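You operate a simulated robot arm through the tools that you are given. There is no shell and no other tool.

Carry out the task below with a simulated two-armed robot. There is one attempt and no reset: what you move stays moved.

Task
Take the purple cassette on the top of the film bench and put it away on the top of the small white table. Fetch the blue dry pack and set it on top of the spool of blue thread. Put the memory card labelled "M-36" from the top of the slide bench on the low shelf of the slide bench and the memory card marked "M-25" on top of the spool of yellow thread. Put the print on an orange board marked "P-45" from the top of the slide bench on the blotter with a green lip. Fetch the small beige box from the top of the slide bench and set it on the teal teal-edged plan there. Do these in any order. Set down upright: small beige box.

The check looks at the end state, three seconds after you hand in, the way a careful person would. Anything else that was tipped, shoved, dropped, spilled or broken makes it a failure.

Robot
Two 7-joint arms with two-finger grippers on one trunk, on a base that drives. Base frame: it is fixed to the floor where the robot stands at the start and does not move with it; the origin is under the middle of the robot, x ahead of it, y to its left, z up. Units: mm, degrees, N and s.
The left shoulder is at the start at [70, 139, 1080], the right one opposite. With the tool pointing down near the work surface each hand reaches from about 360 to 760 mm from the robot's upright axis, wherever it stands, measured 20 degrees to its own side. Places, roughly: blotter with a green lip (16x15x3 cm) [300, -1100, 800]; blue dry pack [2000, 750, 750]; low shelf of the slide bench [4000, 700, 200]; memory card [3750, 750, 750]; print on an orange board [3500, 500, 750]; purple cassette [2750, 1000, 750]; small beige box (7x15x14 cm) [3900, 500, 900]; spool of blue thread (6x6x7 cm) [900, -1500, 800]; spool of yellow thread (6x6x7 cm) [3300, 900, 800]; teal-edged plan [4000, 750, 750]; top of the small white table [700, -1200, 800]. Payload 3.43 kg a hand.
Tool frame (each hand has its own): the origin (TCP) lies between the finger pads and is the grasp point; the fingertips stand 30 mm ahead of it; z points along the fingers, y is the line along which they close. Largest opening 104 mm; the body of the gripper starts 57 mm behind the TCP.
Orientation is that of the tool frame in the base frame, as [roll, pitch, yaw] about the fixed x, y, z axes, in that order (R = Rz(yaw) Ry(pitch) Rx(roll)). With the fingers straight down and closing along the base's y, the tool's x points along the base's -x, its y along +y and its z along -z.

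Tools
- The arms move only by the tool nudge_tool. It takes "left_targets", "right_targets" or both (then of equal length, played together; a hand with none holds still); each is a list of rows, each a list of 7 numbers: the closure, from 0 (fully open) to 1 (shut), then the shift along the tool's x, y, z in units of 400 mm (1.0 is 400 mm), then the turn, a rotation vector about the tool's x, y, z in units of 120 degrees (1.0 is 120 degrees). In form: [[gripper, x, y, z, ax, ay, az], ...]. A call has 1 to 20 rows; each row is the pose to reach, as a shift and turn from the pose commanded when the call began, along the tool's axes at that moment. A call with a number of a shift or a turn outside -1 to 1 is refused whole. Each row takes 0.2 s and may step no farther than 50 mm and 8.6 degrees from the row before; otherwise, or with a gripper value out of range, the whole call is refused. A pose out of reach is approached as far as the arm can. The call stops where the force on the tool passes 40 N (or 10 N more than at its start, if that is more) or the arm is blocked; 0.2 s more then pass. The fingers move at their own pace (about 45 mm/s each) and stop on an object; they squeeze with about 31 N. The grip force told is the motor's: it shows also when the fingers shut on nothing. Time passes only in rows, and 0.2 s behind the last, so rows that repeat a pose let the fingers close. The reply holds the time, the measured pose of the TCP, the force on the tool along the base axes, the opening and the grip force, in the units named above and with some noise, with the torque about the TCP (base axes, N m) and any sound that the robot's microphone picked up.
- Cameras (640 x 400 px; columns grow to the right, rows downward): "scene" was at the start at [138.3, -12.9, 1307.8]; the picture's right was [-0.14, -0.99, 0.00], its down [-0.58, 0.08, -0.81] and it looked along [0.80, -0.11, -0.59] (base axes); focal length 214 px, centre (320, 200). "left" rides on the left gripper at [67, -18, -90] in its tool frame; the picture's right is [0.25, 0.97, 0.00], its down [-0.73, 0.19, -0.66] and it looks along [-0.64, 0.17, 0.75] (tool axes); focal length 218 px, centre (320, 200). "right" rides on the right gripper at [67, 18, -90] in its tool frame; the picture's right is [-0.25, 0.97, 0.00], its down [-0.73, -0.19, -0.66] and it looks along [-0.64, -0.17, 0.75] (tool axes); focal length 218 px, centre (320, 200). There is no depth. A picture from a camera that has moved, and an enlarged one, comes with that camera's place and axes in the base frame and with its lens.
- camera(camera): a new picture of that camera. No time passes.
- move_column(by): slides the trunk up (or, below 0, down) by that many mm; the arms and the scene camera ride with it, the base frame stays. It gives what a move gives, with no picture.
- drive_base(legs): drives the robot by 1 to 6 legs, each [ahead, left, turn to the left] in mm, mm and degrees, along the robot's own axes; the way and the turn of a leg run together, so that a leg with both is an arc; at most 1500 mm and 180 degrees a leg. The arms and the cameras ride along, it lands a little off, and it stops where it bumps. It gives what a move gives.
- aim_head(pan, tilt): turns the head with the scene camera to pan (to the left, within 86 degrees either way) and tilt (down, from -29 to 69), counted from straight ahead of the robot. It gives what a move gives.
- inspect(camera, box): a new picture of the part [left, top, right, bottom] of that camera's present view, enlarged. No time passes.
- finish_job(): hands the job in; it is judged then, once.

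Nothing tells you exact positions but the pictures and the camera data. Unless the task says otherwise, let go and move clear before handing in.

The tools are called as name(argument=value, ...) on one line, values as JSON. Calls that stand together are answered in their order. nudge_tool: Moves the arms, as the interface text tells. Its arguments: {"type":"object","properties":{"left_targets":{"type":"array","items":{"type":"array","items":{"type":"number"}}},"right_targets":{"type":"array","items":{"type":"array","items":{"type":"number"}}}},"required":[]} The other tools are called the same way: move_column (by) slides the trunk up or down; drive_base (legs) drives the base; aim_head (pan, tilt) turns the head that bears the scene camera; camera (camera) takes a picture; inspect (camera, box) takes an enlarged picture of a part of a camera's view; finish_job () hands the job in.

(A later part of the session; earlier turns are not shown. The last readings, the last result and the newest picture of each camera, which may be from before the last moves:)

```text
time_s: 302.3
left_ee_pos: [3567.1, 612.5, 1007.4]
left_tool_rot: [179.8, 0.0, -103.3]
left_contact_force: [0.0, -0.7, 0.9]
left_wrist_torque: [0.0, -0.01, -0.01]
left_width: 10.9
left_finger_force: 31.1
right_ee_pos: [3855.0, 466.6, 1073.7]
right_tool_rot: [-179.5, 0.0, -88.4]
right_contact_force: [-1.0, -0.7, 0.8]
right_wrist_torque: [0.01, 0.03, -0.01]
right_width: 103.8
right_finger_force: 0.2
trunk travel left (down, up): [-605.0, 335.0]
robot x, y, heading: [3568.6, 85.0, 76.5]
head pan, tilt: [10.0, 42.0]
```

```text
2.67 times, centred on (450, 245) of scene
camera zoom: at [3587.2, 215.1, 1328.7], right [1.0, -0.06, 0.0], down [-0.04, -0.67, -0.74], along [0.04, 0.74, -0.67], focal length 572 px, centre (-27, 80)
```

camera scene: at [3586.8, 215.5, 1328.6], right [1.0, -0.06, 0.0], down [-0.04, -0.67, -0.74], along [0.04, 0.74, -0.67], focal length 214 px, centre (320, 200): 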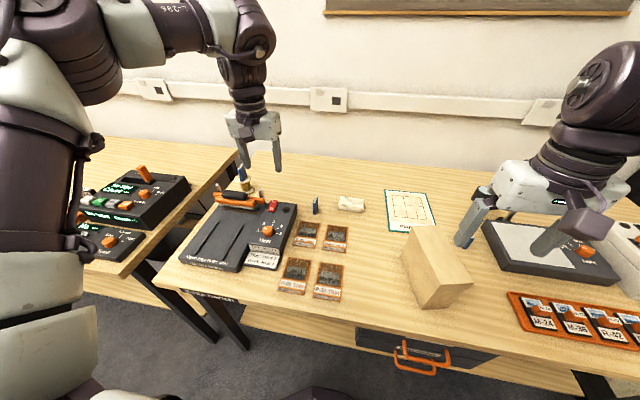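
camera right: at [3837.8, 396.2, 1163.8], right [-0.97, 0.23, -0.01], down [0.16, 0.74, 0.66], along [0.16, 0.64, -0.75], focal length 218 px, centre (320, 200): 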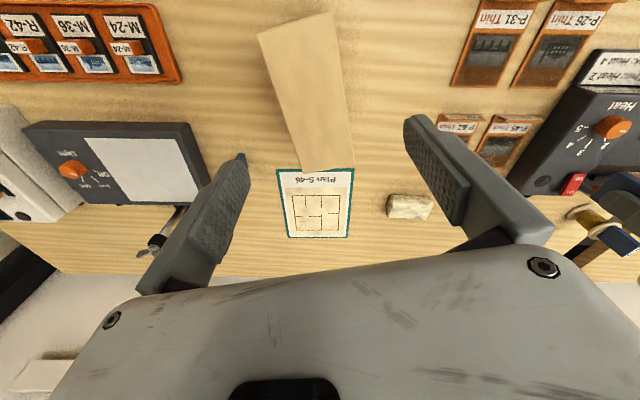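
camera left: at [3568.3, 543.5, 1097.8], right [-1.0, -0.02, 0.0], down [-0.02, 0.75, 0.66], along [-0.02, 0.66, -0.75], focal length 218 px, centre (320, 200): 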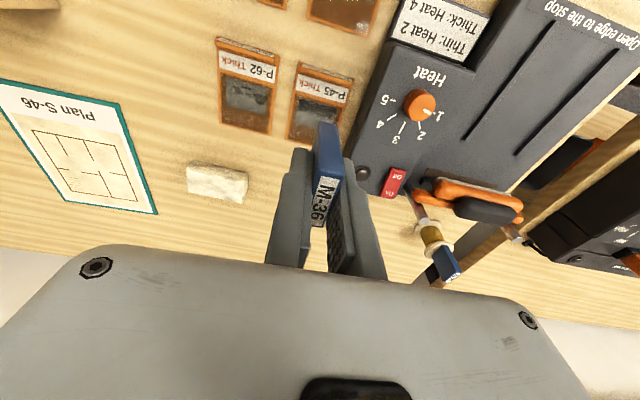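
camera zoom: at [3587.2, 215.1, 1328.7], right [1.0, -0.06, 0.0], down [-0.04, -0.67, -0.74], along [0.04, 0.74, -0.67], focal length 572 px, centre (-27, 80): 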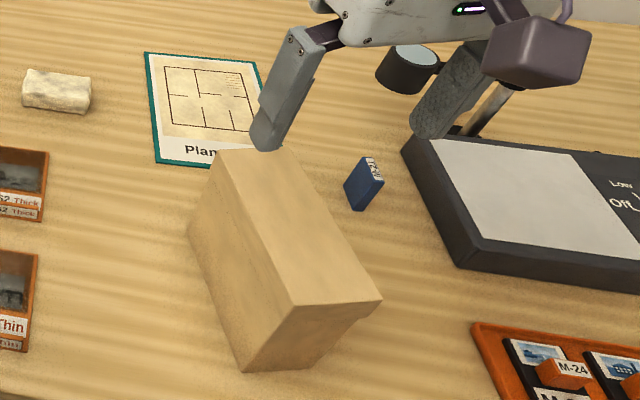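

Triangulating both views, the box top is at z ≈ 925 with centre ≈ [3865, 475]. I adjust and descend to just above it for a check.

nudge_tool(right_targets=[[0, -0.02, -0.0256, 0.08, 0, 0, 0], [0, -0.02, -0.0256, 0.18, 0, 0, 0], [0, -0.02, -0.0256, 0.27, 0, 0, 0], [0, -0.02, -0.0256, 0.27, 0, 0, 0]])

camera(camera="right")

inspect(camera="scene", box=[370, 170, 530, 320])

```text
time_s: 303.3
left_ee_pos: [3567.8, 612.3, 1006.7]
left_tool_rot: [179.9, 0.0, -103.3]
left_contact_force: [-0.6, -0.1, -1.3]
left_wrist_torque: [0.0, -0.03, 0.0]
left_width: 11.0
left_finger_force: 30.8
right_ee_pos: [3865.8, 474.3, 965.4]
right_tool_rot: [-179.3, -0.2, -88.5]
right_contact_force: [-0.3, -0.9, 0.4]
right_wrist_torque: [0.0, -0.01, -0.03]
right_width: 104.1
right_finger_force: 0.1
trunk travel left (down, up): [-605.0, 335.0]
robot x, y, heading: [3571.1, 83.2, 76.6]
head pan, tilt: [10.0, 42.0]
```

```text
taken
camera right: at [3850.3, 403.9, 1055.7], right [-0.97, 0.23, -0.01], down [0.16, 0.74, 0.66], along [0.16, 0.64, -0.75], focal length 218 px, centre (320, 200)
```

right: 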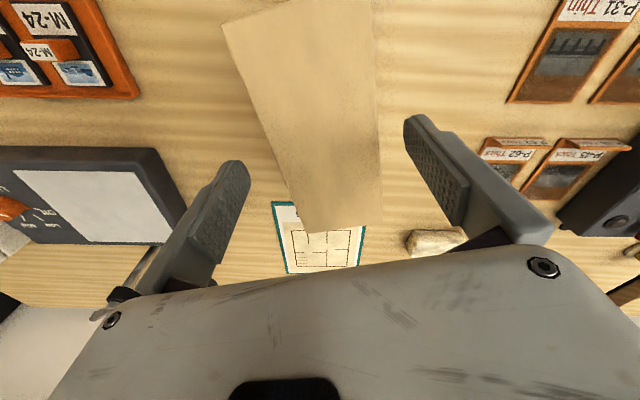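

```text
2.67 times, centred on (450, 245) of scene
camera zoom: at [3586.6, 215.3, 1328.6], right [1.0, -0.06, 0.0], down [-0.04, -0.67, -0.74], along [0.04, 0.74, -0.67], focal length 572 px, centre (-27, 80)
```

zoom: 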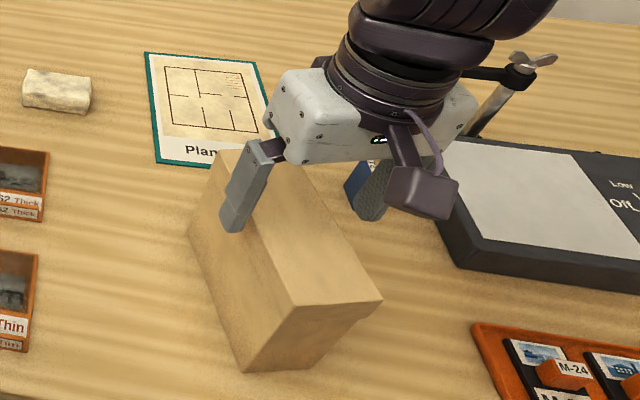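

Alignment is good. Descending so the fingers straddle the box's upper part.

nudge_tool(right_targets=[[0, 0, 0, 0.07, 0, 0, 0], [0, 0, 0, 0.13, 0, 0, 0], [0, 0, 0, 0.185, 0, 0, 0], [0, 0, 0, 0.185, 0, 0, 0]])

nudge_tool(right_targets=[[0.2, 0, 0, 0, 0, 0, 0], [0.4, 0, 0, 0, 0, 0, 0], [1, 0, 0, 0, 0, 0, 0], [1, 0, 0, 0, 0, 0, 0], [1, 0, 0, 0, 0, 0, 0]])

camera(camera="right")

inspect(camera="scene", box=[370, 170, 530, 320])

```text
time_s: 304.3
left_ee_pos: [3567.0, 611.9, 1007.5]
left_tool_rot: [179.9, -0.1, -103.3]
left_contact_force: [0.6, 0.5, 0.8]
left_wrist_torque: [0.03, 0.02, -0.01]
left_width: 10.8
left_finger_force: 30.9
right_ee_pos: [3867.8, 474.6, 891.5]
right_tool_rot: [-179.5, -0.1, -88.6]
right_contact_force: [0.6, 0.1, 0.3]
right_wrist_torque: [-0.01, -0.01, -0.01]
right_width: 104.1
right_finger_force: 0.1
trunk travel left (down, up): [-605.0, 335.0]
robot x, y, heading: [3567.4, 87.0, 76.7]
head pan, tilt: [10.0, 42.0]
```

```text
time_s: 305.5
left_ee_pos: [3566.6, 612.5, 1006.9]
left_tool_rot: [179.8, 0.0, -103.3]
left_contact_force: [0.8, -1.5, -0.2]
left_wrist_torque: [0.01, -0.02, -0.01]
left_width: 10.6
left_finger_force: 31.0
right_ee_pos: [3868.8, 473.8, 892.5]
right_tool_rot: [-179.5, -0.2, -88.5]
right_contact_force: [-2.0, -0.5, 1.1]
right_wrist_torque: [-0.07, 0.14, 0.01]
right_width: 67.6
right_finger_force: 31.0
trunk travel left (down, up): [-605.0, 335.0]
robot x, y, heading: [3570.0, 83.0, 76.3]
head pan, tilt: [10.0, 42.0]
```

```text
taken
camera right: at [3851.1, 404.3, 982.1], right [-0.97, 0.23, -0.01], down [0.17, 0.74, 0.66], along [0.16, 0.64, -0.75], focal length 218 px, centre (320, 200)
```

right: 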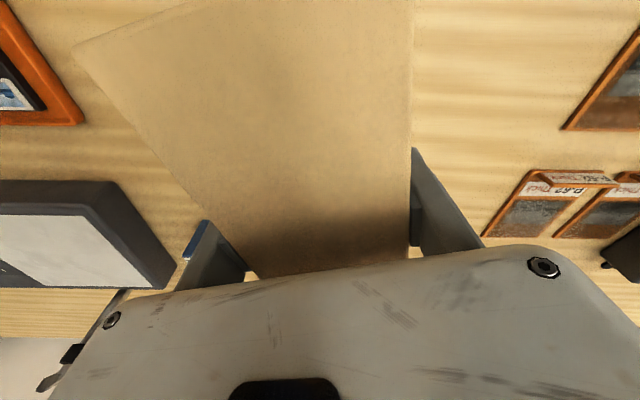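

```text
2.67 times, centred on (450, 245) of scene
camera zoom: at [3586.9, 215.7, 1328.6], right [1.0, -0.06, 0.0], down [-0.04, -0.67, -0.74], along [0.04, 0.74, -0.67], focal length 572 px, centre (-27, 80)
```

zoom: 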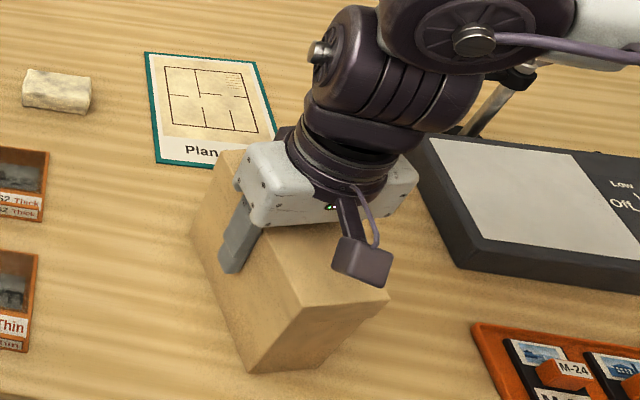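

Gripped at 67.6 mm. I lift 15 mm and check that the whole box rises.

nudge_tool(right_targets=[[1, 0, 0, -0.02, 0, 0, 0], [1, 0, 0, -0.0375, 0, 0, 0], [1, 0, 0, -0.0375, 0, 0, 0]])

inspect(camera="scene", box=[370, 170, 530, 320])

```text
time_s: 306.3
left_ee_pos: [3567.5, 613.8, 1006.9]
left_tool_rot: [179.9, 0.0, -103.3]
left_contact_force: [0.4, 0.5, 0.4]
left_wrist_torque: [0.03, 0.0, 0.0]
left_width: 10.9
left_finger_force: 31.7
right_ee_pos: [3867.7, 475.6, 905.9]
right_tool_rot: [-179.6, -0.2, -88.5]
right_contact_force: [0.2, 0.8, -3.4]
right_wrist_torque: [0.0, 0.0, -0.01]
right_width: 67.7
right_finger_force: 31.0
trunk travel left (down, up): [-605.0, 335.0]
robot x, y, heading: [3564.0, 86.1, 76.7]
head pan, tilt: [10.0, 42.0]
```

```text
2.67 times, centred on (450, 245) of scene
camera zoom: at [3587.3, 216.2, 1328.5], right [1.0, -0.06, 0.0], down [-0.04, -0.67, -0.74], along [0.04, 0.74, -0.67], focal length 572 px, centre (-27, 80)
```

zoom: 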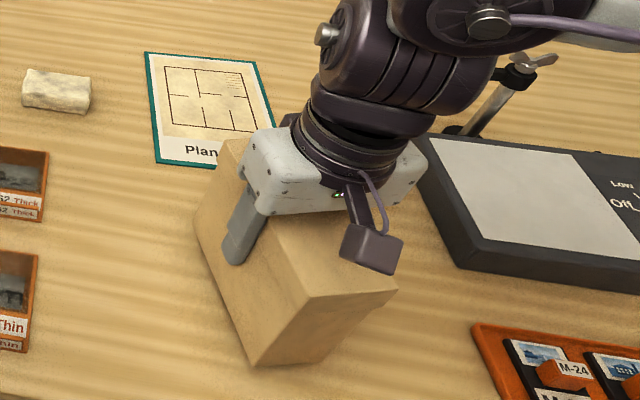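

The whole box rises (3.4 N). I'll advance the base 65 mm (keeping the box low) and then carry it back onto the plan.

nudge_tool(right_targets=[[1, 0, 0, -0.05, 0, 0, 0], [1, 0, 0, -0.05, 0, 0, 0]])

drive_base(legs=[[65, 0, 0]])

camera(camera="scene")

camera(camera="right")

```text
time_s: 306.9
left_ee_pos: [3568.2, 612.4, 1006.5]
left_tool_rot: [179.9, 0.0, -103.2]
left_contact_force: [-0.1, 0.5, -1.0]
left_wrist_torque: [0.0, -0.01, 0.0]
left_width: 10.9
left_finger_force: 31.1
right_ee_pos: [3868.1, 476.0, 927.0]
right_tool_rot: [-179.5, -0.1, -88.5]
right_contact_force: [-0.4, 0.4, -2.6]
right_wrist_torque: [-0.01, -0.01, -0.01]
right_width: 67.6
right_finger_force: 31.2
trunk travel left (down, up): [-605.0, 335.0]
robot x, y, heading: [3564.3, 87.8, 76.8]
head pan, tilt: [10.0, 42.0]
```

```text
time_s: 307.9
left_ee_pos: [3583.2, 674.4, 1007.5]
left_tool_rot: [179.9, 0.0, -103.5]
left_contact_force: [-0.6, 0.2, 0.4]
left_wrist_torque: [0.0, -0.03, 0.0]
left_width: 10.5
left_finger_force: 31.3
right_ee_pos: [3882.0, 537.3, 926.6]
right_tool_rot: [-179.5, -0.1, -88.4]
right_contact_force: [0.7, 0.8, -3.3]
right_wrist_torque: [0.0, 0.02, 0.02]
right_width: 67.3
right_finger_force: 30.9
trunk travel left (down, up): [-605.0, 335.0]
robot x, y, heading: [3585.7, 143.6, 76.4]
head pan, tilt: [10.0, 42.0]
```

```text
taken
camera scene: at [3601.8, 276.9, 1328.8], right [1.0, -0.06, 0.0], down [-0.04, -0.67, -0.74], along [0.04, 0.74, -0.67], focal length 214 px, centre (320, 200)
```

scene: 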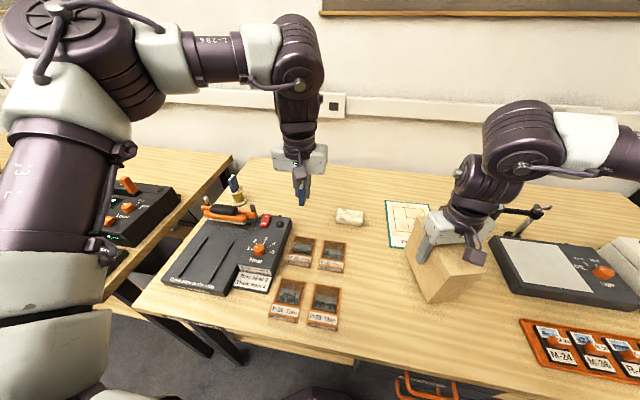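

```text
taken
camera right: at [3865.5, 466.3, 1016.5], right [-0.97, 0.23, -0.01], down [0.17, 0.74, 0.66], along [0.16, 0.64, -0.75], focal length 218 px, centre (320, 200)
```

right: 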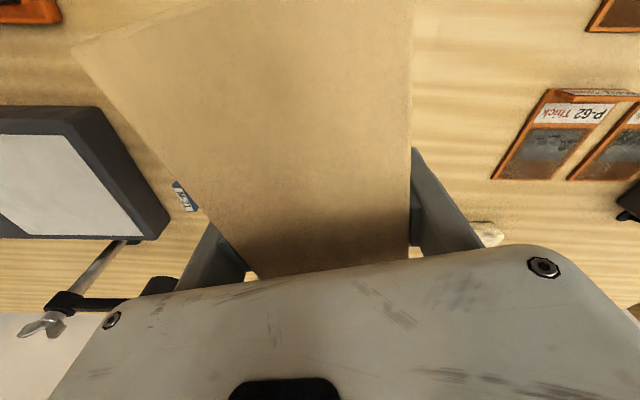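

nudge_tool(right_targets=[[1, -0.0966, -0.0257, 0, 0, 0, 0.0226], [1, -0.1932, -0.0514, 0, 0, 0, 0.0452], [1, -0.2898, -0.0772, 0, 0, 0, 0.0678], [1, -0.3864, -0.1029, 0, 0, 0, 0.0904], [1, -0.483, -0.1286, 0, 0, 0, 0.113], [1, -0.483, -0.1286, 0, 0, 0, 0.113]])

camera(camera="right")

inspect(camera="scene", box=[340, 130, 532, 250])

```text
time_s: 309.3
left_ee_pos: [3584.7, 674.8, 1008.2]
left_tool_rot: [179.8, 0.1, -103.4]
left_contact_force: [-0.9, -0.4, 0.0]
left_wrist_torque: [0.02, -0.04, -0.01]
left_width: 11.0
left_finger_force: 31.2
right_ee_pos: [3930.0, 730.3, 928.7]
right_tool_rot: [-179.6, 0.1, -102.0]
right_contact_force: [1.1, 0.6, -2.6]
right_wrist_torque: [0.0, 0.01, -0.04]
right_width: 67.7
right_finger_force: 31.4
trunk travel left (down, up): [-605.0, 335.0]
robot x, y, heading: [3582.4, 148.3, 76.5]
head pan, tilt: [10.0, 42.0]
```

```text
taken
camera right: at [3897.5, 665.5, 1018.2], right [-0.89, 0.45, -0.01], down [0.33, 0.67, 0.66], along [0.3, 0.59, -0.75], focal length 218 px, centre (320, 200)
```

right: 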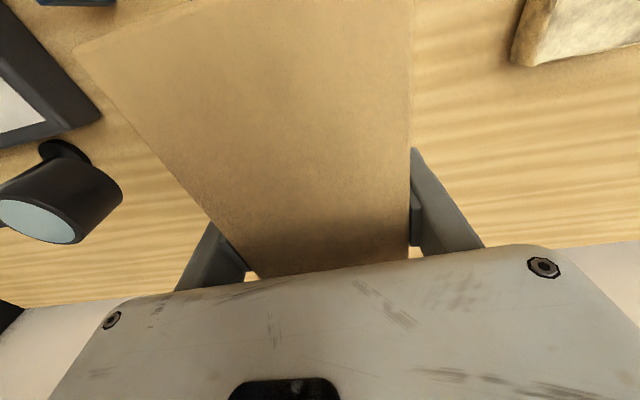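

```text
3.33 times, centred on (436, 190) of scene
camera zoom: at [3603.0, 276.5, 1328.7], right [1.0, -0.06, 0.0], down [-0.04, -0.67, -0.74], along [0.04, 0.74, -0.67], focal length 715 px, centre (-67, 233)
```

zoom: 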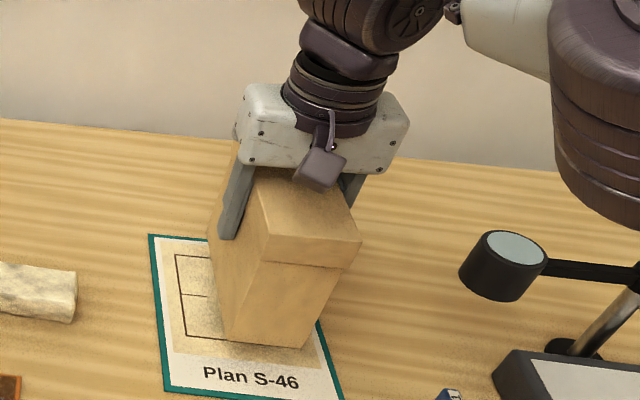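

Box is centred above the plan. Lowering: coarse then fine.

nudge_tool(right_targets=[[1, 0, 0, 0.03, 0, 0, 0], [1, 0, 0, 0.06, 0, 0, 0], [1, 0, 0, 0.075, 0, 0, 0], [1, 0, 0, 0.075, 0, 0, 0]])

nudge_tool(right_targets=[[1, 0, 0, 0.004, 0, 0, 0], [1, 0, 0, 0.008, 0, 0, 0], [1, 0, 0, 0.008, 0, 0, 0]])

inspect(camera="scene", box=[340, 130, 532, 250])

```text
time_s: 310.3
left_ee_pos: [3583.4, 676.3, 1007.4]
left_tool_rot: [180.0, 0.0, -103.4]
left_contact_force: [-1.2, -0.3, 0.3]
left_wrist_torque: [0.0, -0.01, 0.0]
left_width: 10.6
left_finger_force: 30.7
right_ee_pos: [3929.5, 732.1, 896.3]
right_tool_rot: [-179.5, 0.0, -102.1]
right_contact_force: [-0.3, 0.7, -3.4]
right_wrist_torque: [-0.03, -0.01, 0.03]
right_width: 67.6
right_finger_force: 31.6
trunk travel left (down, up): [-605.0, 335.0]
robot x, y, heading: [3586.6, 145.5, 76.5]
head pan, tilt: [10.0, 42.0]
```

```text
time_s: 311.1
left_ee_pos: [3582.6, 674.1, 1006.6]
left_tool_rot: [179.9, 0.1, -103.4]
left_contact_force: [-0.6, -1.4, -0.1]
left_wrist_torque: [-0.02, 0.0, 0.0]
left_width: 11.1
left_finger_force: 31.2
right_ee_pos: [3930.5, 731.1, 896.0]
right_tool_rot: [-179.5, 0.1, -102.1]
right_contact_force: [1.3, 0.9, 9.5]
right_wrist_torque: [-0.45, 0.37, -0.04]
right_width: 67.5
right_finger_force: 30.7
trunk travel left (down, up): [-605.0, 335.0]
robot x, y, heading: [3584.4, 143.9, 76.6]
head pan, tilt: [10.0, 42.0]
```

```text
3.33 times, centred on (436, 190) of scene
camera zoom: at [3601.3, 276.5, 1328.9], right [1.0, -0.06, 0.0], down [-0.04, -0.67, -0.74], along [0.04, 0.74, -0.67], focal length 715 px, centre (-67, 233)
```

zoom: 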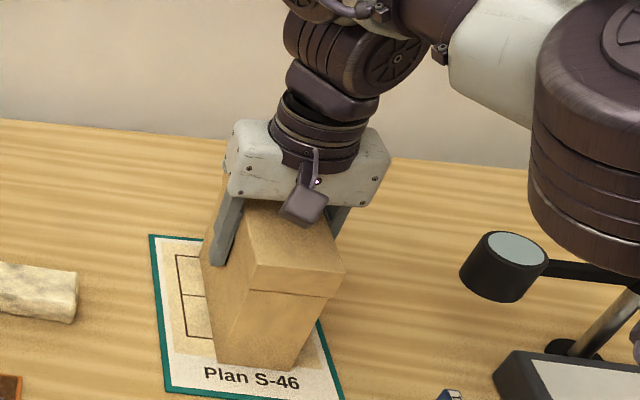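

Box touches the plan. I ease slightly and release.

nudge_tool(right_targets=[[1, 0, 0, -0.002, 0, 0, 0], [1, 0, 0, -0.003, 0, 0, 0]])

nudge_tool(right_targets=[[0.3, 0, 0, 0, 0, 0, 0], [0.1, 0, 0, 0, 0, 0, 0], [0, 0, 0, 0, 0, 0, 0], [0, 0, 0, 0, 0, 0, 0]])

nudge_tool(right_targets=[[0, 0, 0, -0.05, 0, 0, 0], [0, 0.02, 0, -0.11, 0, 0, 0], [0, 0.05, 0, -0.18, 0, 0, 0], [0, 0.1, 0, -0.24, 0, 0, 0], [0, 0.2, 0, -0.28, 0, 0, 0], [0, 0.32, 0, -0.3, 0, 0, 0], [0, 0.44, 0, -0.3, 0, 0, 0]])

camera(camera="scene")

inspect(camera="scene", box=[340, 130, 532, 250])

```text
time_s: 311.7
left_ee_pos: [3583.0, 674.7, 1007.0]
left_tool_rot: [179.9, 0.2, -103.4]
left_contact_force: [-0.1, 0.1, -0.3]
left_wrist_torque: [-0.03, 0.0, 0.05]
left_width: 10.9
left_finger_force: 30.9
right_ee_pos: [3929.4, 731.7, 894.9]
right_tool_rot: [-179.4, 0.1, -102.2]
right_contact_force: [2.3, 0.8, 9.8]
right_wrist_torque: [0.02, 0.24, -0.06]
right_width: 67.5
right_finger_force: 30.4
trunk travel left (down, up): [-605.0, 335.0]
robot x, y, heading: [3582.9, 147.2, 76.6]
head pan, tilt: [10.0, 42.0]
```

```text
time_s: 312.7
left_ee_pos: [3583.4, 674.4, 1006.5]
left_tool_rot: [179.8, -0.1, -103.4]
left_contact_force: [-0.4, 1.2, -0.1]
left_wrist_torque: [-0.03, 0.01, -0.02]
left_width: 10.9
left_finger_force: 31.5
right_ee_pos: [3928.9, 730.7, 894.0]
right_tool_rot: [-179.5, 0.1, -102.1]
right_contact_force: [0.3, 0.4, 0.0]
right_wrist_torque: [-0.02, 0.01, -0.02]
right_width: 103.9
right_finger_force: 0.0
trunk travel left (down, up): [-605.0, 335.0]
robot x, y, heading: [3585.2, 143.5, 76.7]
head pan, tilt: [10.0, 42.0]
```

```text
time_s: 314.3
left_ee_pos: [3583.5, 673.6, 1007.5]
left_tool_rot: [179.9, 0.2, -103.4]
left_contact_force: [0.4, 0.4, 0.4]
left_wrist_torque: [-0.01, 0.02, -0.02]
left_width: 10.7
left_finger_force: 30.8
right_ee_pos: [3893.9, 557.7, 1012.5]
right_tool_rot: [-179.5, 0.2, -102.1]
right_contact_force: [0.9, 0.2, -1.2]
right_wrist_torque: [0.03, -0.01, 0.01]
right_width: 104.0
right_finger_force: 0.0
trunk travel left (down, up): [-605.0, 335.0]
robot x, y, heading: [3587.1, 145.0, 76.7]
head pan, tilt: [10.0, 42.0]
```

```text
taken
camera scene: at [3602.4, 275.7, 1328.8], right [1.0, -0.06, 0.0], down [-0.04, -0.67, -0.74], along [0.04, 0.74, -0.67], focal length 214 px, centre (320, 200)
```

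scene: 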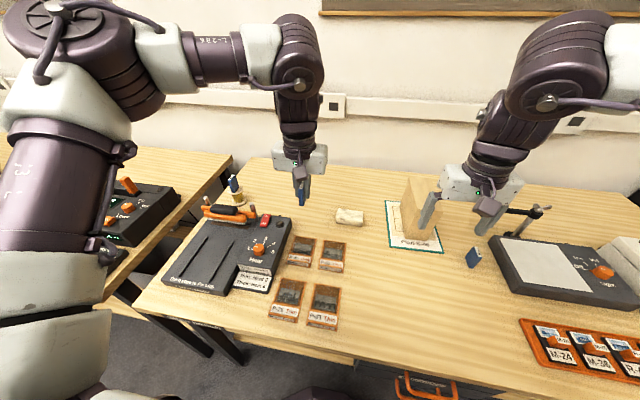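

```text
3.33 times, centred on (436, 190) of scene
camera zoom: at [3602.4, 275.7, 1328.8], right [1.0, -0.06, 0.0], down [-0.04, -0.67, -0.74], along [0.04, 0.74, -0.67], focal length 715 px, centre (-67, 233)
```

zoom: 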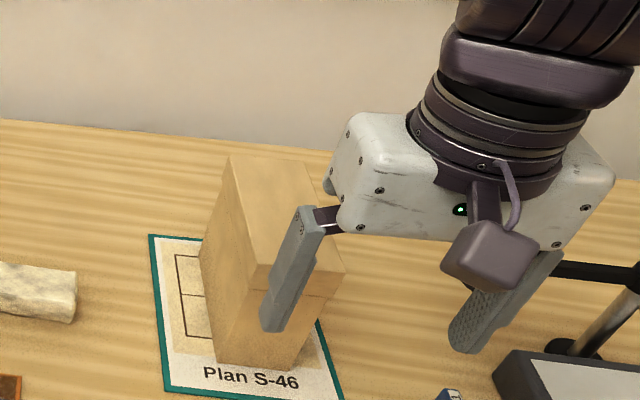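

The box stands upright on the plan and the third card is undisturbed. Next, M-36 to the low shelf: I retract the right hand, back off from the bench and shift right, then lower the trunk.

nudge_tool(right_targets=[[0, 0.1, -0.02, 0, 0, 0, 0], [0, 0.2, -0.05, 0, 0, 0, 0], [0, 0.3, -0.08, 0, 0, 0, 0], [0, 0.36, -0.1, 0, 0, 0, 0]])

drive_base(legs=[[-380, 0, 0], [0, -150, 0]])

move_column(by=-590)

aim_head(pan=5, tilt=25)

camera(camera="scene")

```text
time_s: 315.3
left_ee_pos: [3583.0, 675.5, 1007.7]
left_tool_rot: [179.8, 0.1, -103.5]
left_contact_force: [0.1, 0.1, -1.5]
left_wrist_torque: [-0.02, 0.0, 0.03]
left_width: 10.8
left_finger_force: 30.6
right_ee_pos: [3899.3, 455.8, 1015.5]
right_tool_rot: [-179.5, 0.0, -102.1]
right_contact_force: [0.2, -1.2, 0.2]
right_wrist_torque: [0.0, 0.0, 0.02]
right_width: 103.8
right_finger_force: 0.1
right hand out of reach, approached as far as the arm can: row 3, 4
trunk travel left (down, up): [-605.0, 335.0]
robot x, y, heading: [3587.5, 140.0, 76.6]
head pan, tilt: [10.0, 42.0]
```

```text
time_s: 318.7
left_ee_pos: [3643.3, 279.6, 1007.4]
left_tool_rot: [-180.0, 0.0, -103.2]
left_contact_force: [0.7, 1.0, -1.1]
left_wrist_torque: [-0.01, -0.02, -0.02]
left_width: 10.9
left_finger_force: 31.1
right_ee_pos: [3960.4, 61.6, 1017.0]
right_tool_rot: [-179.4, 0.0, -102.0]
right_contact_force: [0.5, -0.5, -0.4]
right_wrist_torque: [0.0, -0.02, 0.0]
right_width: 103.8
right_finger_force: 0.1
trunk travel left (down, up): [-605.0, 335.0]
robot x, y, heading: [3644.9, -251.3, 76.6]
head pan, tilt: [10.0, 42.0]
```

```text
refused: -590 is not a number from -400 to 400
```

```text
time_s: 319.5
left_ee_pos: [3644.1, 278.7, 1006.3]
left_tool_rot: [179.9, 0.0, -103.3]
left_contact_force: [-0.1, -0.3, 0.7]
left_wrist_torque: [0.0, 0.0, 0.0]
left_width: 10.6
left_finger_force: 31.2
right_ee_pos: [3960.7, 61.5, 1016.0]
right_tool_rot: [-179.5, 0.0, -102.0]
right_contact_force: [0.3, -0.1, -0.1]
right_wrist_torque: [-0.01, 0.0, 0.0]
right_width: 104.1
right_finger_force: 0.0
trunk travel left (down, up): [-605.0, 335.0]
robot x, y, heading: [3645.6, -249.5, 76.4]
head pan, tilt: [5.0, 25.0]
```

```text
taken
camera scene: at [3672.1, -110.7, 1354.8], right [0.99, -0.15, 0.0], down [-0.06, -0.42, -0.91], along [0.13, 0.9, -0.42], focal length 214 px, centre (320, 200)
```

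scene: 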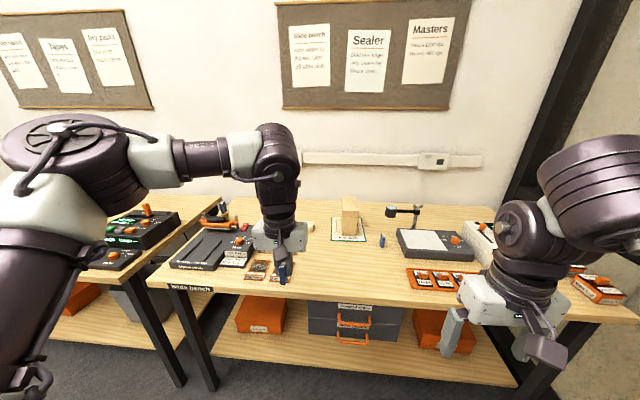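

Let me read the slide bench notices too, then lower the trunk in two steps.

inspect(camera="scene", box=[270, 0, 470, 110])

move_column(by=-300)

camera(camera="scene")

```text
3.20 times, centred on (370, 55) of scene
camera zoom: at [3672.1, -110.7, 1354.8], right [0.99, -0.15, 0.0], down [-0.06, -0.42, -0.91], along [0.13, 0.9, -0.42], focal length 686 px, centre (160, 664)
```

zoom: 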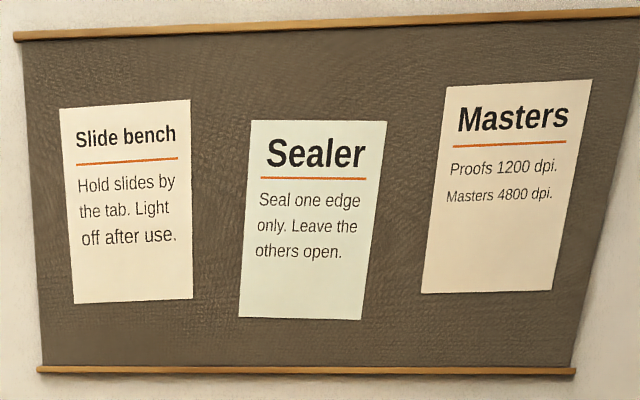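

```text
time_s: 322.5
left_ee_pos: [3645.3, 278.7, 706.8]
left_tool_rot: [179.9, 0.0, -103.3]
left_contact_force: [-0.6, 0.0, -0.2]
left_wrist_torque: [-0.03, -0.01, -0.01]
left_width: 10.9
left_finger_force: 31.3
right_ee_pos: [3961.6, 60.7, 715.9]
right_tool_rot: [-179.5, 0.1, -101.9]
right_contact_force: [0.2, -0.6, -0.2]
right_wrist_torque: [0.06, -0.01, -0.02]
right_width: 103.6
right_finger_force: 0.1
trunk travel left (down, up): [-305.0, 635.0]
robot x, y, heading: [3648.1, -251.0, 76.7]
head pan, tilt: [5.0, 25.0]
```

```text
taken
camera scene: at [3671.9, -110.9, 1054.9], right [0.99, -0.15, 0.0], down [-0.06, -0.42, -0.91], along [0.13, 0.9, -0.42], focal length 214 px, centre (320, 200)
```

scene: 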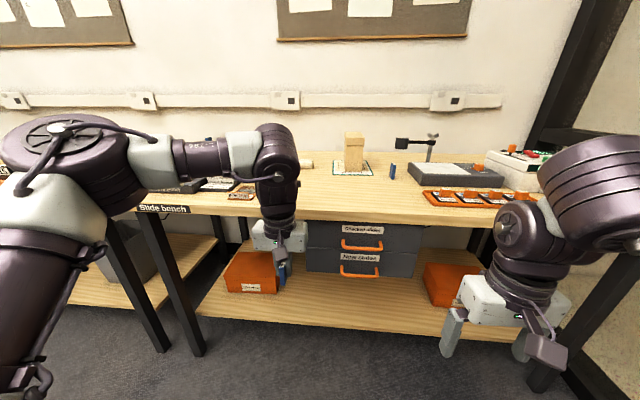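

Notes: slides are to be held by the tab — I'll respect that for the print. Lowering the trunk further now.

move_column(by=-290)

aim_head(pan=5, tilt=30)

camera(camera="scene")

camera(camera="left")

```text
time_s: 325.4
left_ee_pos: [3643.1, 278.5, 417.2]
left_tool_rot: [179.9, 0.0, -103.2]
left_contact_force: [0.5, 0.6, 0.1]
left_wrist_torque: [0.04, 0.04, -0.01]
left_width: 10.8
left_finger_force: 30.8
right_ee_pos: [3962.6, 61.2, 425.2]
right_tool_rot: [-179.5, -0.1, -102.0]
right_contact_force: [-0.7, 0.7, 0.7]
right_wrist_torque: [0.0, 0.01, -0.02]
right_width: 104.2
right_finger_force: 0.1
trunk travel left (down, up): [-15.0, 925.0]
robot x, y, heading: [3647.7, -247.4, 76.3]
head pan, tilt: [5.0, 25.0]
```

```text
time_s: 326.0
left_ee_pos: [3643.1, 278.8, 416.2]
left_tool_rot: [179.9, -0.1, -103.2]
left_contact_force: [0.3, -0.5, -0.4]
left_wrist_torque: [0.01, 0.03, 0.0]
left_width: 11.0
left_finger_force: 31.7
right_ee_pos: [3962.4, 60.8, 426.0]
right_tool_rot: [-179.4, 0.0, -102.0]
right_contact_force: [0.4, 0.4, -0.5]
right_wrist_torque: [0.0, 0.01, -0.02]
right_width: 104.0
right_finger_force: 0.0
trunk travel left (down, up): [-15.0, 925.0]
robot x, y, heading: [3647.1, -247.4, 76.6]
head pan, tilt: [5.0, 30.0]
```

```text
taken
camera scene: at [3671.7, -112.5, 756.9], right [0.99, -0.15, 0.0], down [-0.07, -0.49, -0.87], along [0.13, 0.86, -0.5], focal length 214 px, centre (320, 200)
```

scene: 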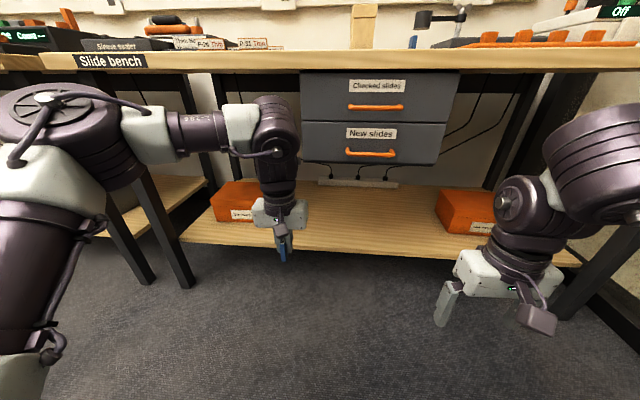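

```text
taken
camera left: at [3645.5, 210.7, 507.1], right [-1.0, -0.02, 0.0], down [-0.02, 0.75, 0.66], along [-0.02, 0.66, -0.75], focal length 218 px, centre (320, 200)
```

left: 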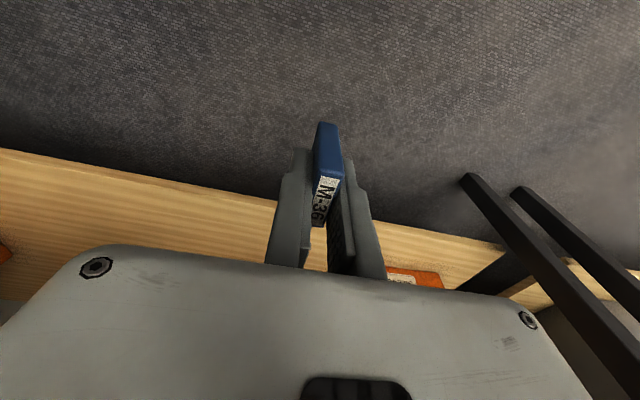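

I now see the shelf is free in the middle, with drawers hanging under the bench top at right. I'll lower the left hand in front, move it left of the drawers, then drive in under the bench top.

nudge_tool(left_targets=[[1, 0, 0.05, 0.1, 0, 0, 0], [1, 0, 0.1, 0.2, 0, 0, 0], [1, 0, 0.13, 0.31, 0, 0, 0], [1, 0, 0.13, 0.4, 0, 0, 0]])

camera(camera="scene")

camera(camera="left")

```text
time_s: 327.0
left_ee_pos: [3594.8, 291.9, 254.4]
left_tool_rot: [179.9, 0.0, -103.3]
left_contact_force: [0.1, -0.7, 0.0]
left_wrist_torque: [0.0, 0.03, -0.02]
left_width: 10.9
left_finger_force: 30.6
right_ee_pos: [3961.9, 60.3, 424.9]
right_tool_rot: [-179.6, 0.0, -102.0]
right_contact_force: [0.4, -0.1, 0.1]
right_wrist_torque: [0.01, 0.0, -0.01]
right_width: 104.2
right_finger_force: 0.1
trunk travel left (down, up): [-15.0, 925.0]
robot x, y, heading: [3645.3, -252.3, 76.9]
head pan, tilt: [5.0, 30.0]
```

```text
taken
camera scene: at [3671.7, -112.5, 756.9], right [0.99, -0.15, 0.0], down [-0.07, -0.49, -0.87], along [0.13, 0.86, -0.5], focal length 214 px, centre (320, 200)
```

scene: 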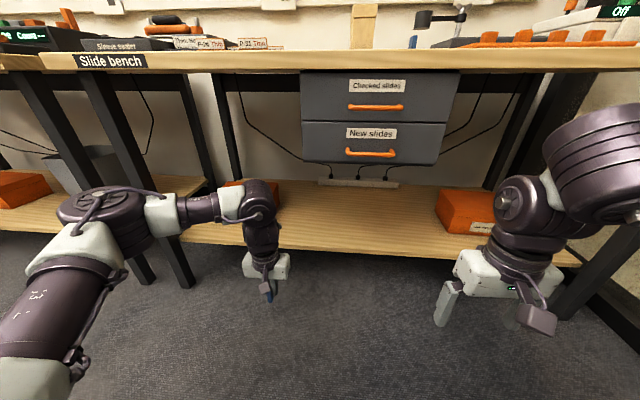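

```text
taken
camera left: at [3595.6, 224.2, 345.1], right [-1.0, -0.02, 0.0], down [-0.02, 0.75, 0.66], along [-0.02, 0.66, -0.75], focal length 218 px, centre (320, 200)
```

left: 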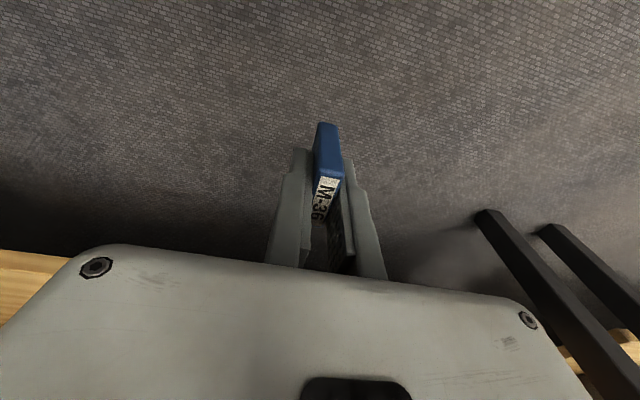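

drive_base(legs=[[190, 0, 0]])

camera(camera="scene")

camera(camera="left")

```text
time_s: 328.6
left_ee_pos: [3636.1, 473.5, 255.4]
left_tool_rot: [179.9, -0.1, -103.1]
left_contact_force: [0.4, -0.5, -0.8]
left_wrist_torque: [0.01, 0.0, 0.0]
left_width: 10.8
left_finger_force: 31.1
right_ee_pos: [4003.3, 242.4, 425.9]
right_tool_rot: [-179.5, 0.0, -101.8]
right_contact_force: [0.0, -0.3, 0.4]
right_wrist_torque: [0.0, -0.05, -0.01]
right_width: 103.8
right_finger_force: 0.1
trunk travel left (down, up): [-15.0, 925.0]
robot x, y, heading: [3692.3, -73.8, 76.8]
head pan, tilt: [5.0, 30.0]
```

```text
taken
camera scene: at [3713.9, 67.9, 756.9], right [0.99, -0.14, 0.0], down [-0.07, -0.5, -0.87], along [0.12, 0.86, -0.5], focal length 214 px, centre (320, 200)
```

scene: 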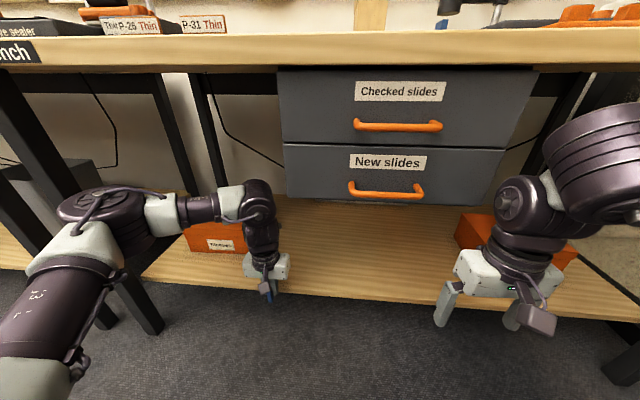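

```text
taken
camera left: at [3636.9, 404.4, 345.4], right [-1.0, -0.03, 0.0], down [-0.02, 0.75, 0.66], along [-0.02, 0.66, -0.75], focal length 218 px, centre (320, 200)
```

left: 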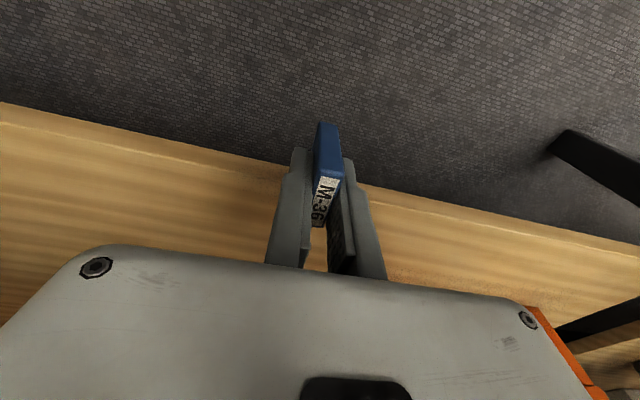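

The shelf's front edge is right ahead of the card. Moving the left hand forward about 97 mm over the shelf.

nudge_tool(left_targets=[[1, -0.09, 0, 0, 0, 0, 0], [1, -0.17, 0, 0, 0, 0, 0], [1, -0.245, 0, 0, 0, 0, 0], [1, -0.245, 0, 0.03, 0, 0, 0], [1, -0.245, 0, 0.05, 0, 0, 0], [1, -0.245, 0, 0.05, 0, 0, 0]])

camera(camera="left")

inspect(camera="scene", box=[200, 170, 360, 310])

```text
time_s: 330.0
left_ee_pos: [3657.8, 567.6, 242.1]
left_tool_rot: [180.0, 0.4, -103.1]
left_contact_force: [-3.3, -10.2, 24.0]
left_wrist_torque: [-0.51, 0.12, -0.08]
left_width: 0.1
left_finger_force: 34.9
right_ee_pos: [4002.7, 241.2, 426.3]
right_tool_rot: [-179.5, 0.0, -101.6]
right_contact_force: [0.1, 0.3, -0.2]
right_wrist_torque: [0.01, 0.0, 0.0]
right_width: 104.0
right_finger_force: 0.1
trunk travel left (down, up): [-15.0, 925.0]
robot x, y, heading: [3690.2, -68.6, 76.8]
head pan, tilt: [5.0, 30.0]
stopped in row 6 (left hand): the force on the tool passed its limit at 41 N (the readings are from after the stop); the commanded pose is now the measured one
```

```text
taken
camera left: at [3658.2, 499.2, 332.1], right [-1.0, -0.03, 0.0], down [-0.02, 0.75, 0.66], along [-0.02, 0.66, -0.75], focal length 218 px, centre (320, 200)
```

left: 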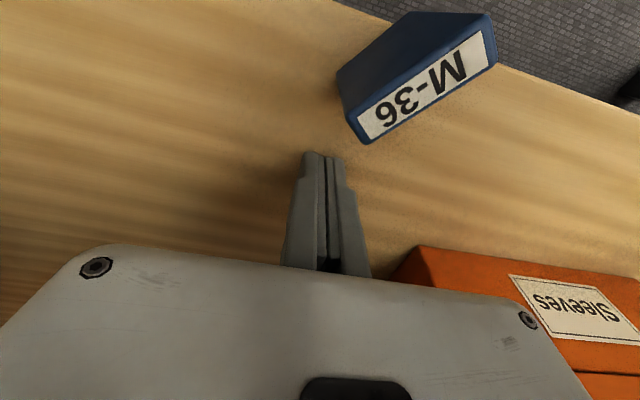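

```text
2.86 times, centred on (280, 240) of scene
camera zoom: at [3713.7, 65.6, 757.4], right [0.99, -0.14, 0.0], down [-0.07, -0.49, -0.87], along [0.12, 0.86, -0.5], focal length 613 px, centre (434, 86)
```

zoom: 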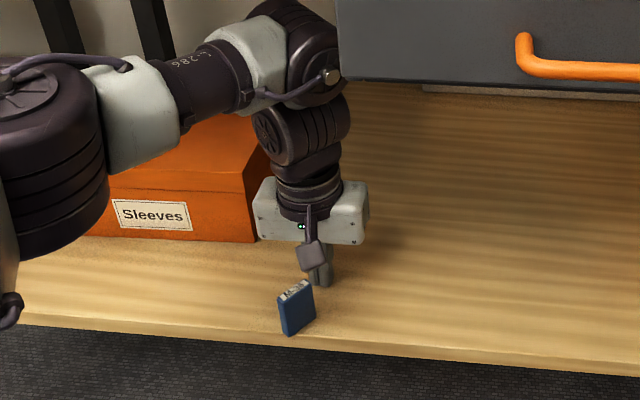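

The shelf is higher (z ≈ 212) than I estimated: the card touched down early and slipped from the grip, but it is standing upright on the shelf near its front edge. I raise the hand straight up and look.

nudge_tool(left_targets=[[1, 0, 0, -0.05, 0, 0, 0], [1, 0, 0, -0.12, 0, 0, 0], [1, 0, 0, -0.2, 0, 0, 0], [1, 0, 0, -0.25, 0, 0, 0]])

camera(camera="left")

inspect(camera="scene", box=[240, 210, 336, 280])

```text
time_s: 331.0
left_ee_pos: [3656.4, 568.1, 336.6]
left_tool_rot: [179.9, 0.2, -103.3]
left_contact_force: [0.7, 0.0, 0.0]
left_wrist_torque: [-0.01, -0.02, 0.0]
left_width: 0.1
left_finger_force: 34.8
right_ee_pos: [4002.3, 242.1, 425.3]
right_tool_rot: [-179.5, 0.0, -101.9]
right_contact_force: [0.0, -0.1, 0.0]
right_wrist_torque: [0.03, 0.01, 0.0]
right_width: 104.0
right_finger_force: 0.0
trunk travel left (down, up): [-15.0, 925.0]
robot x, y, heading: [3687.7, -72.6, 76.6]
head pan, tilt: [5.0, 30.0]
```

```text
taken
camera left: at [3658.6, 500.2, 427.0], right [-1.0, -0.03, 0.0], down [-0.02, 0.75, 0.66], along [-0.02, 0.66, -0.75], focal length 218 px, centre (320, 200)
```

left: 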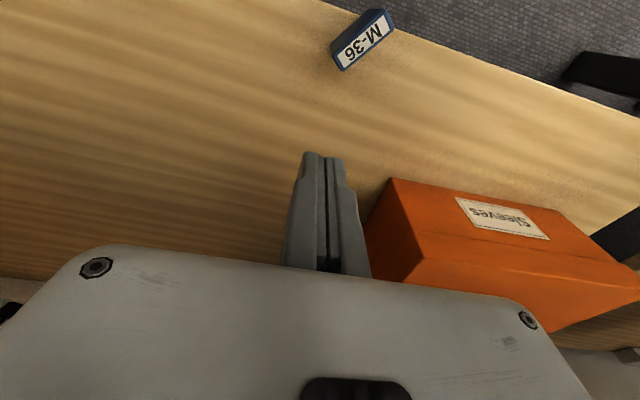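

```text
5.71 times, centred on (288, 245) of scene
camera zoom: at [3713.8, 67.8, 756.8], right [0.99, -0.14, 0.0], down [-0.07, -0.5, -0.87], along [0.12, 0.86, -0.5], focal length 1226 px, centre (503, -57)
```

zoom: 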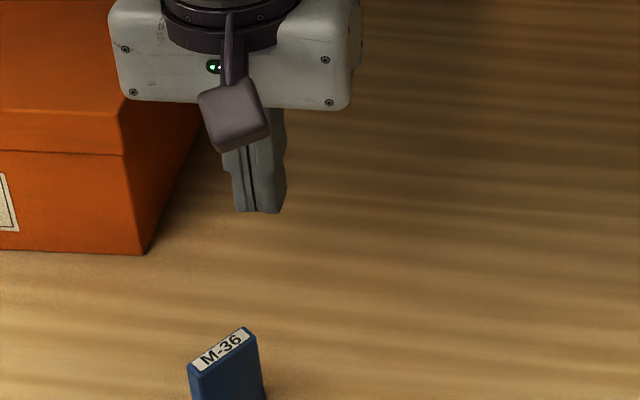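

inspect(camera="scene", box=[250, 250, 314, 300])

inspect(camera="left", box=[300, 0, 460, 100])

```text
8.00 times, centred on (282, 275) of scene
camera zoom: at [3713.8, 67.8, 756.8], right [0.99, -0.14, 0.0], down [-0.07, -0.5, -0.87], along [0.12, 0.86, -0.5], focal length 1716 px, centre (624, -400)
```

zoom: 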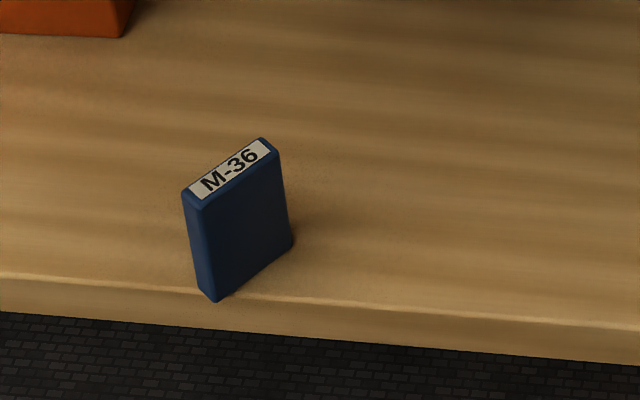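

```text
4.00 times, centred on (380, 50) of left
camera zoom: at [3658.6, 500.2, 427.0], right [-1.0, -0.03, 0.0], down [-0.02, 0.75, 0.66], along [-0.02, 0.66, -0.75], focal length 873 px, centre (80, 800)
```

zoom: 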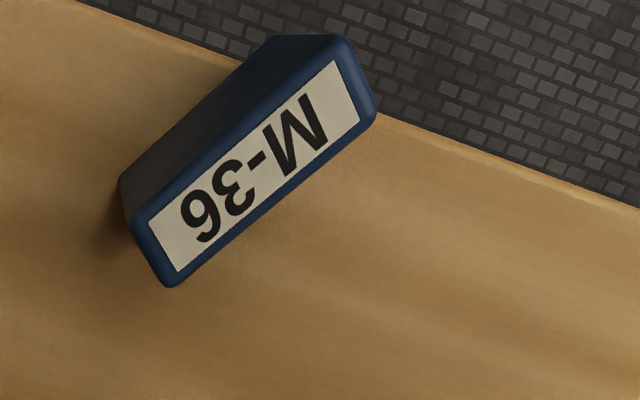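

The card's front corner slightly overhangs the shelf edge, so I'll re-grasp it and set it farther in. First align the open left gripper with the card's new orientation.

nudge_tool(left_targets=[[0.9, 0.027, 0.006, 0, 0, 0, 0.063], [0.8, 0.054, 0.012, 0, 0, 0, 0.126], [0.7, 0.082, 0.018, 0, 0, 0, 0.188], [0.6, 0.109, 0.024, 0, 0, 0, 0.251], [0.6, 0.136, 0.0306, 0, 0, 0, 0.314], [0.6, 0.136, 0.0306, 0, 0, 0, 0.314]])

camera(camera="left")

inspect(camera="scene", box=[232, 220, 328, 300])

```text
time_s: 332.4
left_ee_pos: [3631.6, 517.2, 339.4]
left_tool_rot: [179.8, 0.1, -141.0]
left_contact_force: [-0.6, 0.5, -0.8]
left_wrist_torque: [0.02, -0.01, -0.01]
left_width: 41.5
left_finger_force: 0.0
right_ee_pos: [4001.7, 241.3, 425.9]
right_tool_rot: [-179.5, 0.1, -101.7]
right_contact_force: [0.1, -0.7, -0.4]
right_wrist_torque: [-0.03, -0.01, 0.0]
right_width: 104.2
right_finger_force: 0.1
trunk travel left (down, up): [-15.0, 925.0]
robot x, y, heading: [3688.7, -67.8, 77.0]
head pan, tilt: [5.0, 30.0]
```

```text
taken
camera left: at [3591.0, 462.3, 428.9], right [-0.81, 0.59, 0.0], down [0.45, 0.61, 0.66], along [0.39, 0.53, -0.75], focal length 218 px, centre (320, 200)
```

left: 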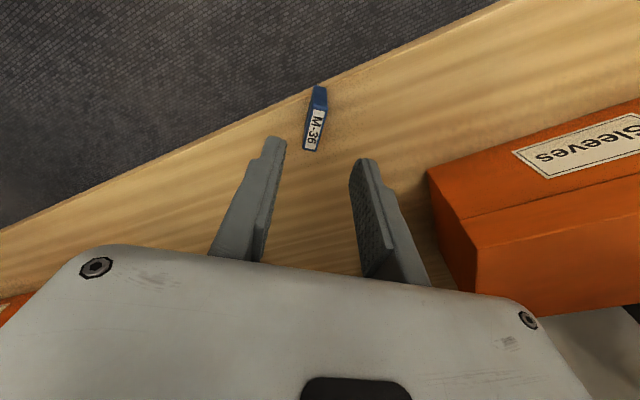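

```text
5.00 times, centred on (280, 260) of scene
camera zoom: at [3713.7, 67.8, 756.9], right [0.99, -0.14, 0.0], down [-0.07, -0.5, -0.87], along [0.12, 0.86, -0.5], focal length 1072 px, centre (520, -100)
```

zoom: 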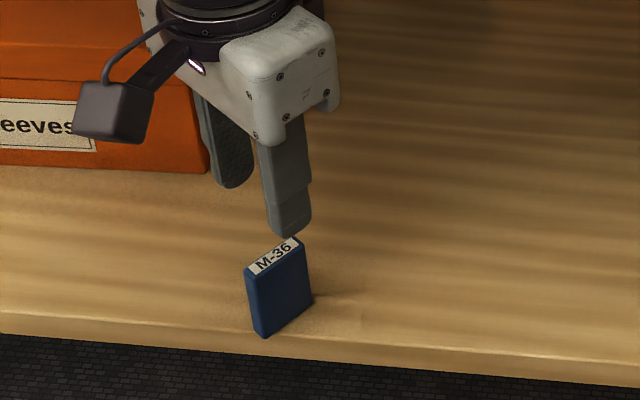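

nudge_tool(left_targets=[[0.6, -0.013, -0.008, 0.08, 0, 0, 0], [0.6, -0.013, -0.008, 0.16, 0, 0, 0], [0.6, -0.013, -0.008, 0.215, 0, 0, 0], [0.6, -0.013, -0.008, 0.215, 0, 0, 0]])

camera(camera="left")

```text
time_s: 333.4
left_ee_pos: [3639.0, 518.3, 251.7]
left_tool_rot: [179.8, 0.2, -140.8]
left_contact_force: [0.5, 1.3, -0.1]
left_wrist_torque: [0.0, 0.0, 0.02]
left_width: 41.3
left_finger_force: 0.1
right_ee_pos: [4002.5, 241.8, 425.4]
right_tool_rot: [-179.5, 0.0, -101.8]
right_contact_force: [0.2, 0.0, -0.6]
right_wrist_torque: [0.02, 0.01, -0.02]
right_width: 103.8
right_finger_force: 0.0
trunk travel left (down, up): [-15.0, 925.0]
robot x, y, heading: [3683.6, -75.0, 76.8]
head pan, tilt: [5.0, 30.0]
```

```text
taken
camera left: at [3597.4, 464.3, 342.1], right [-0.81, 0.59, 0.0], down [0.44, 0.61, 0.66], along [0.39, 0.53, -0.75], focal length 218 px, centre (320, 200)
```

left: 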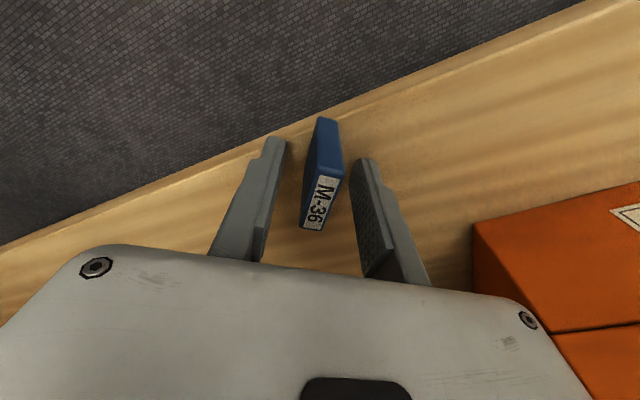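

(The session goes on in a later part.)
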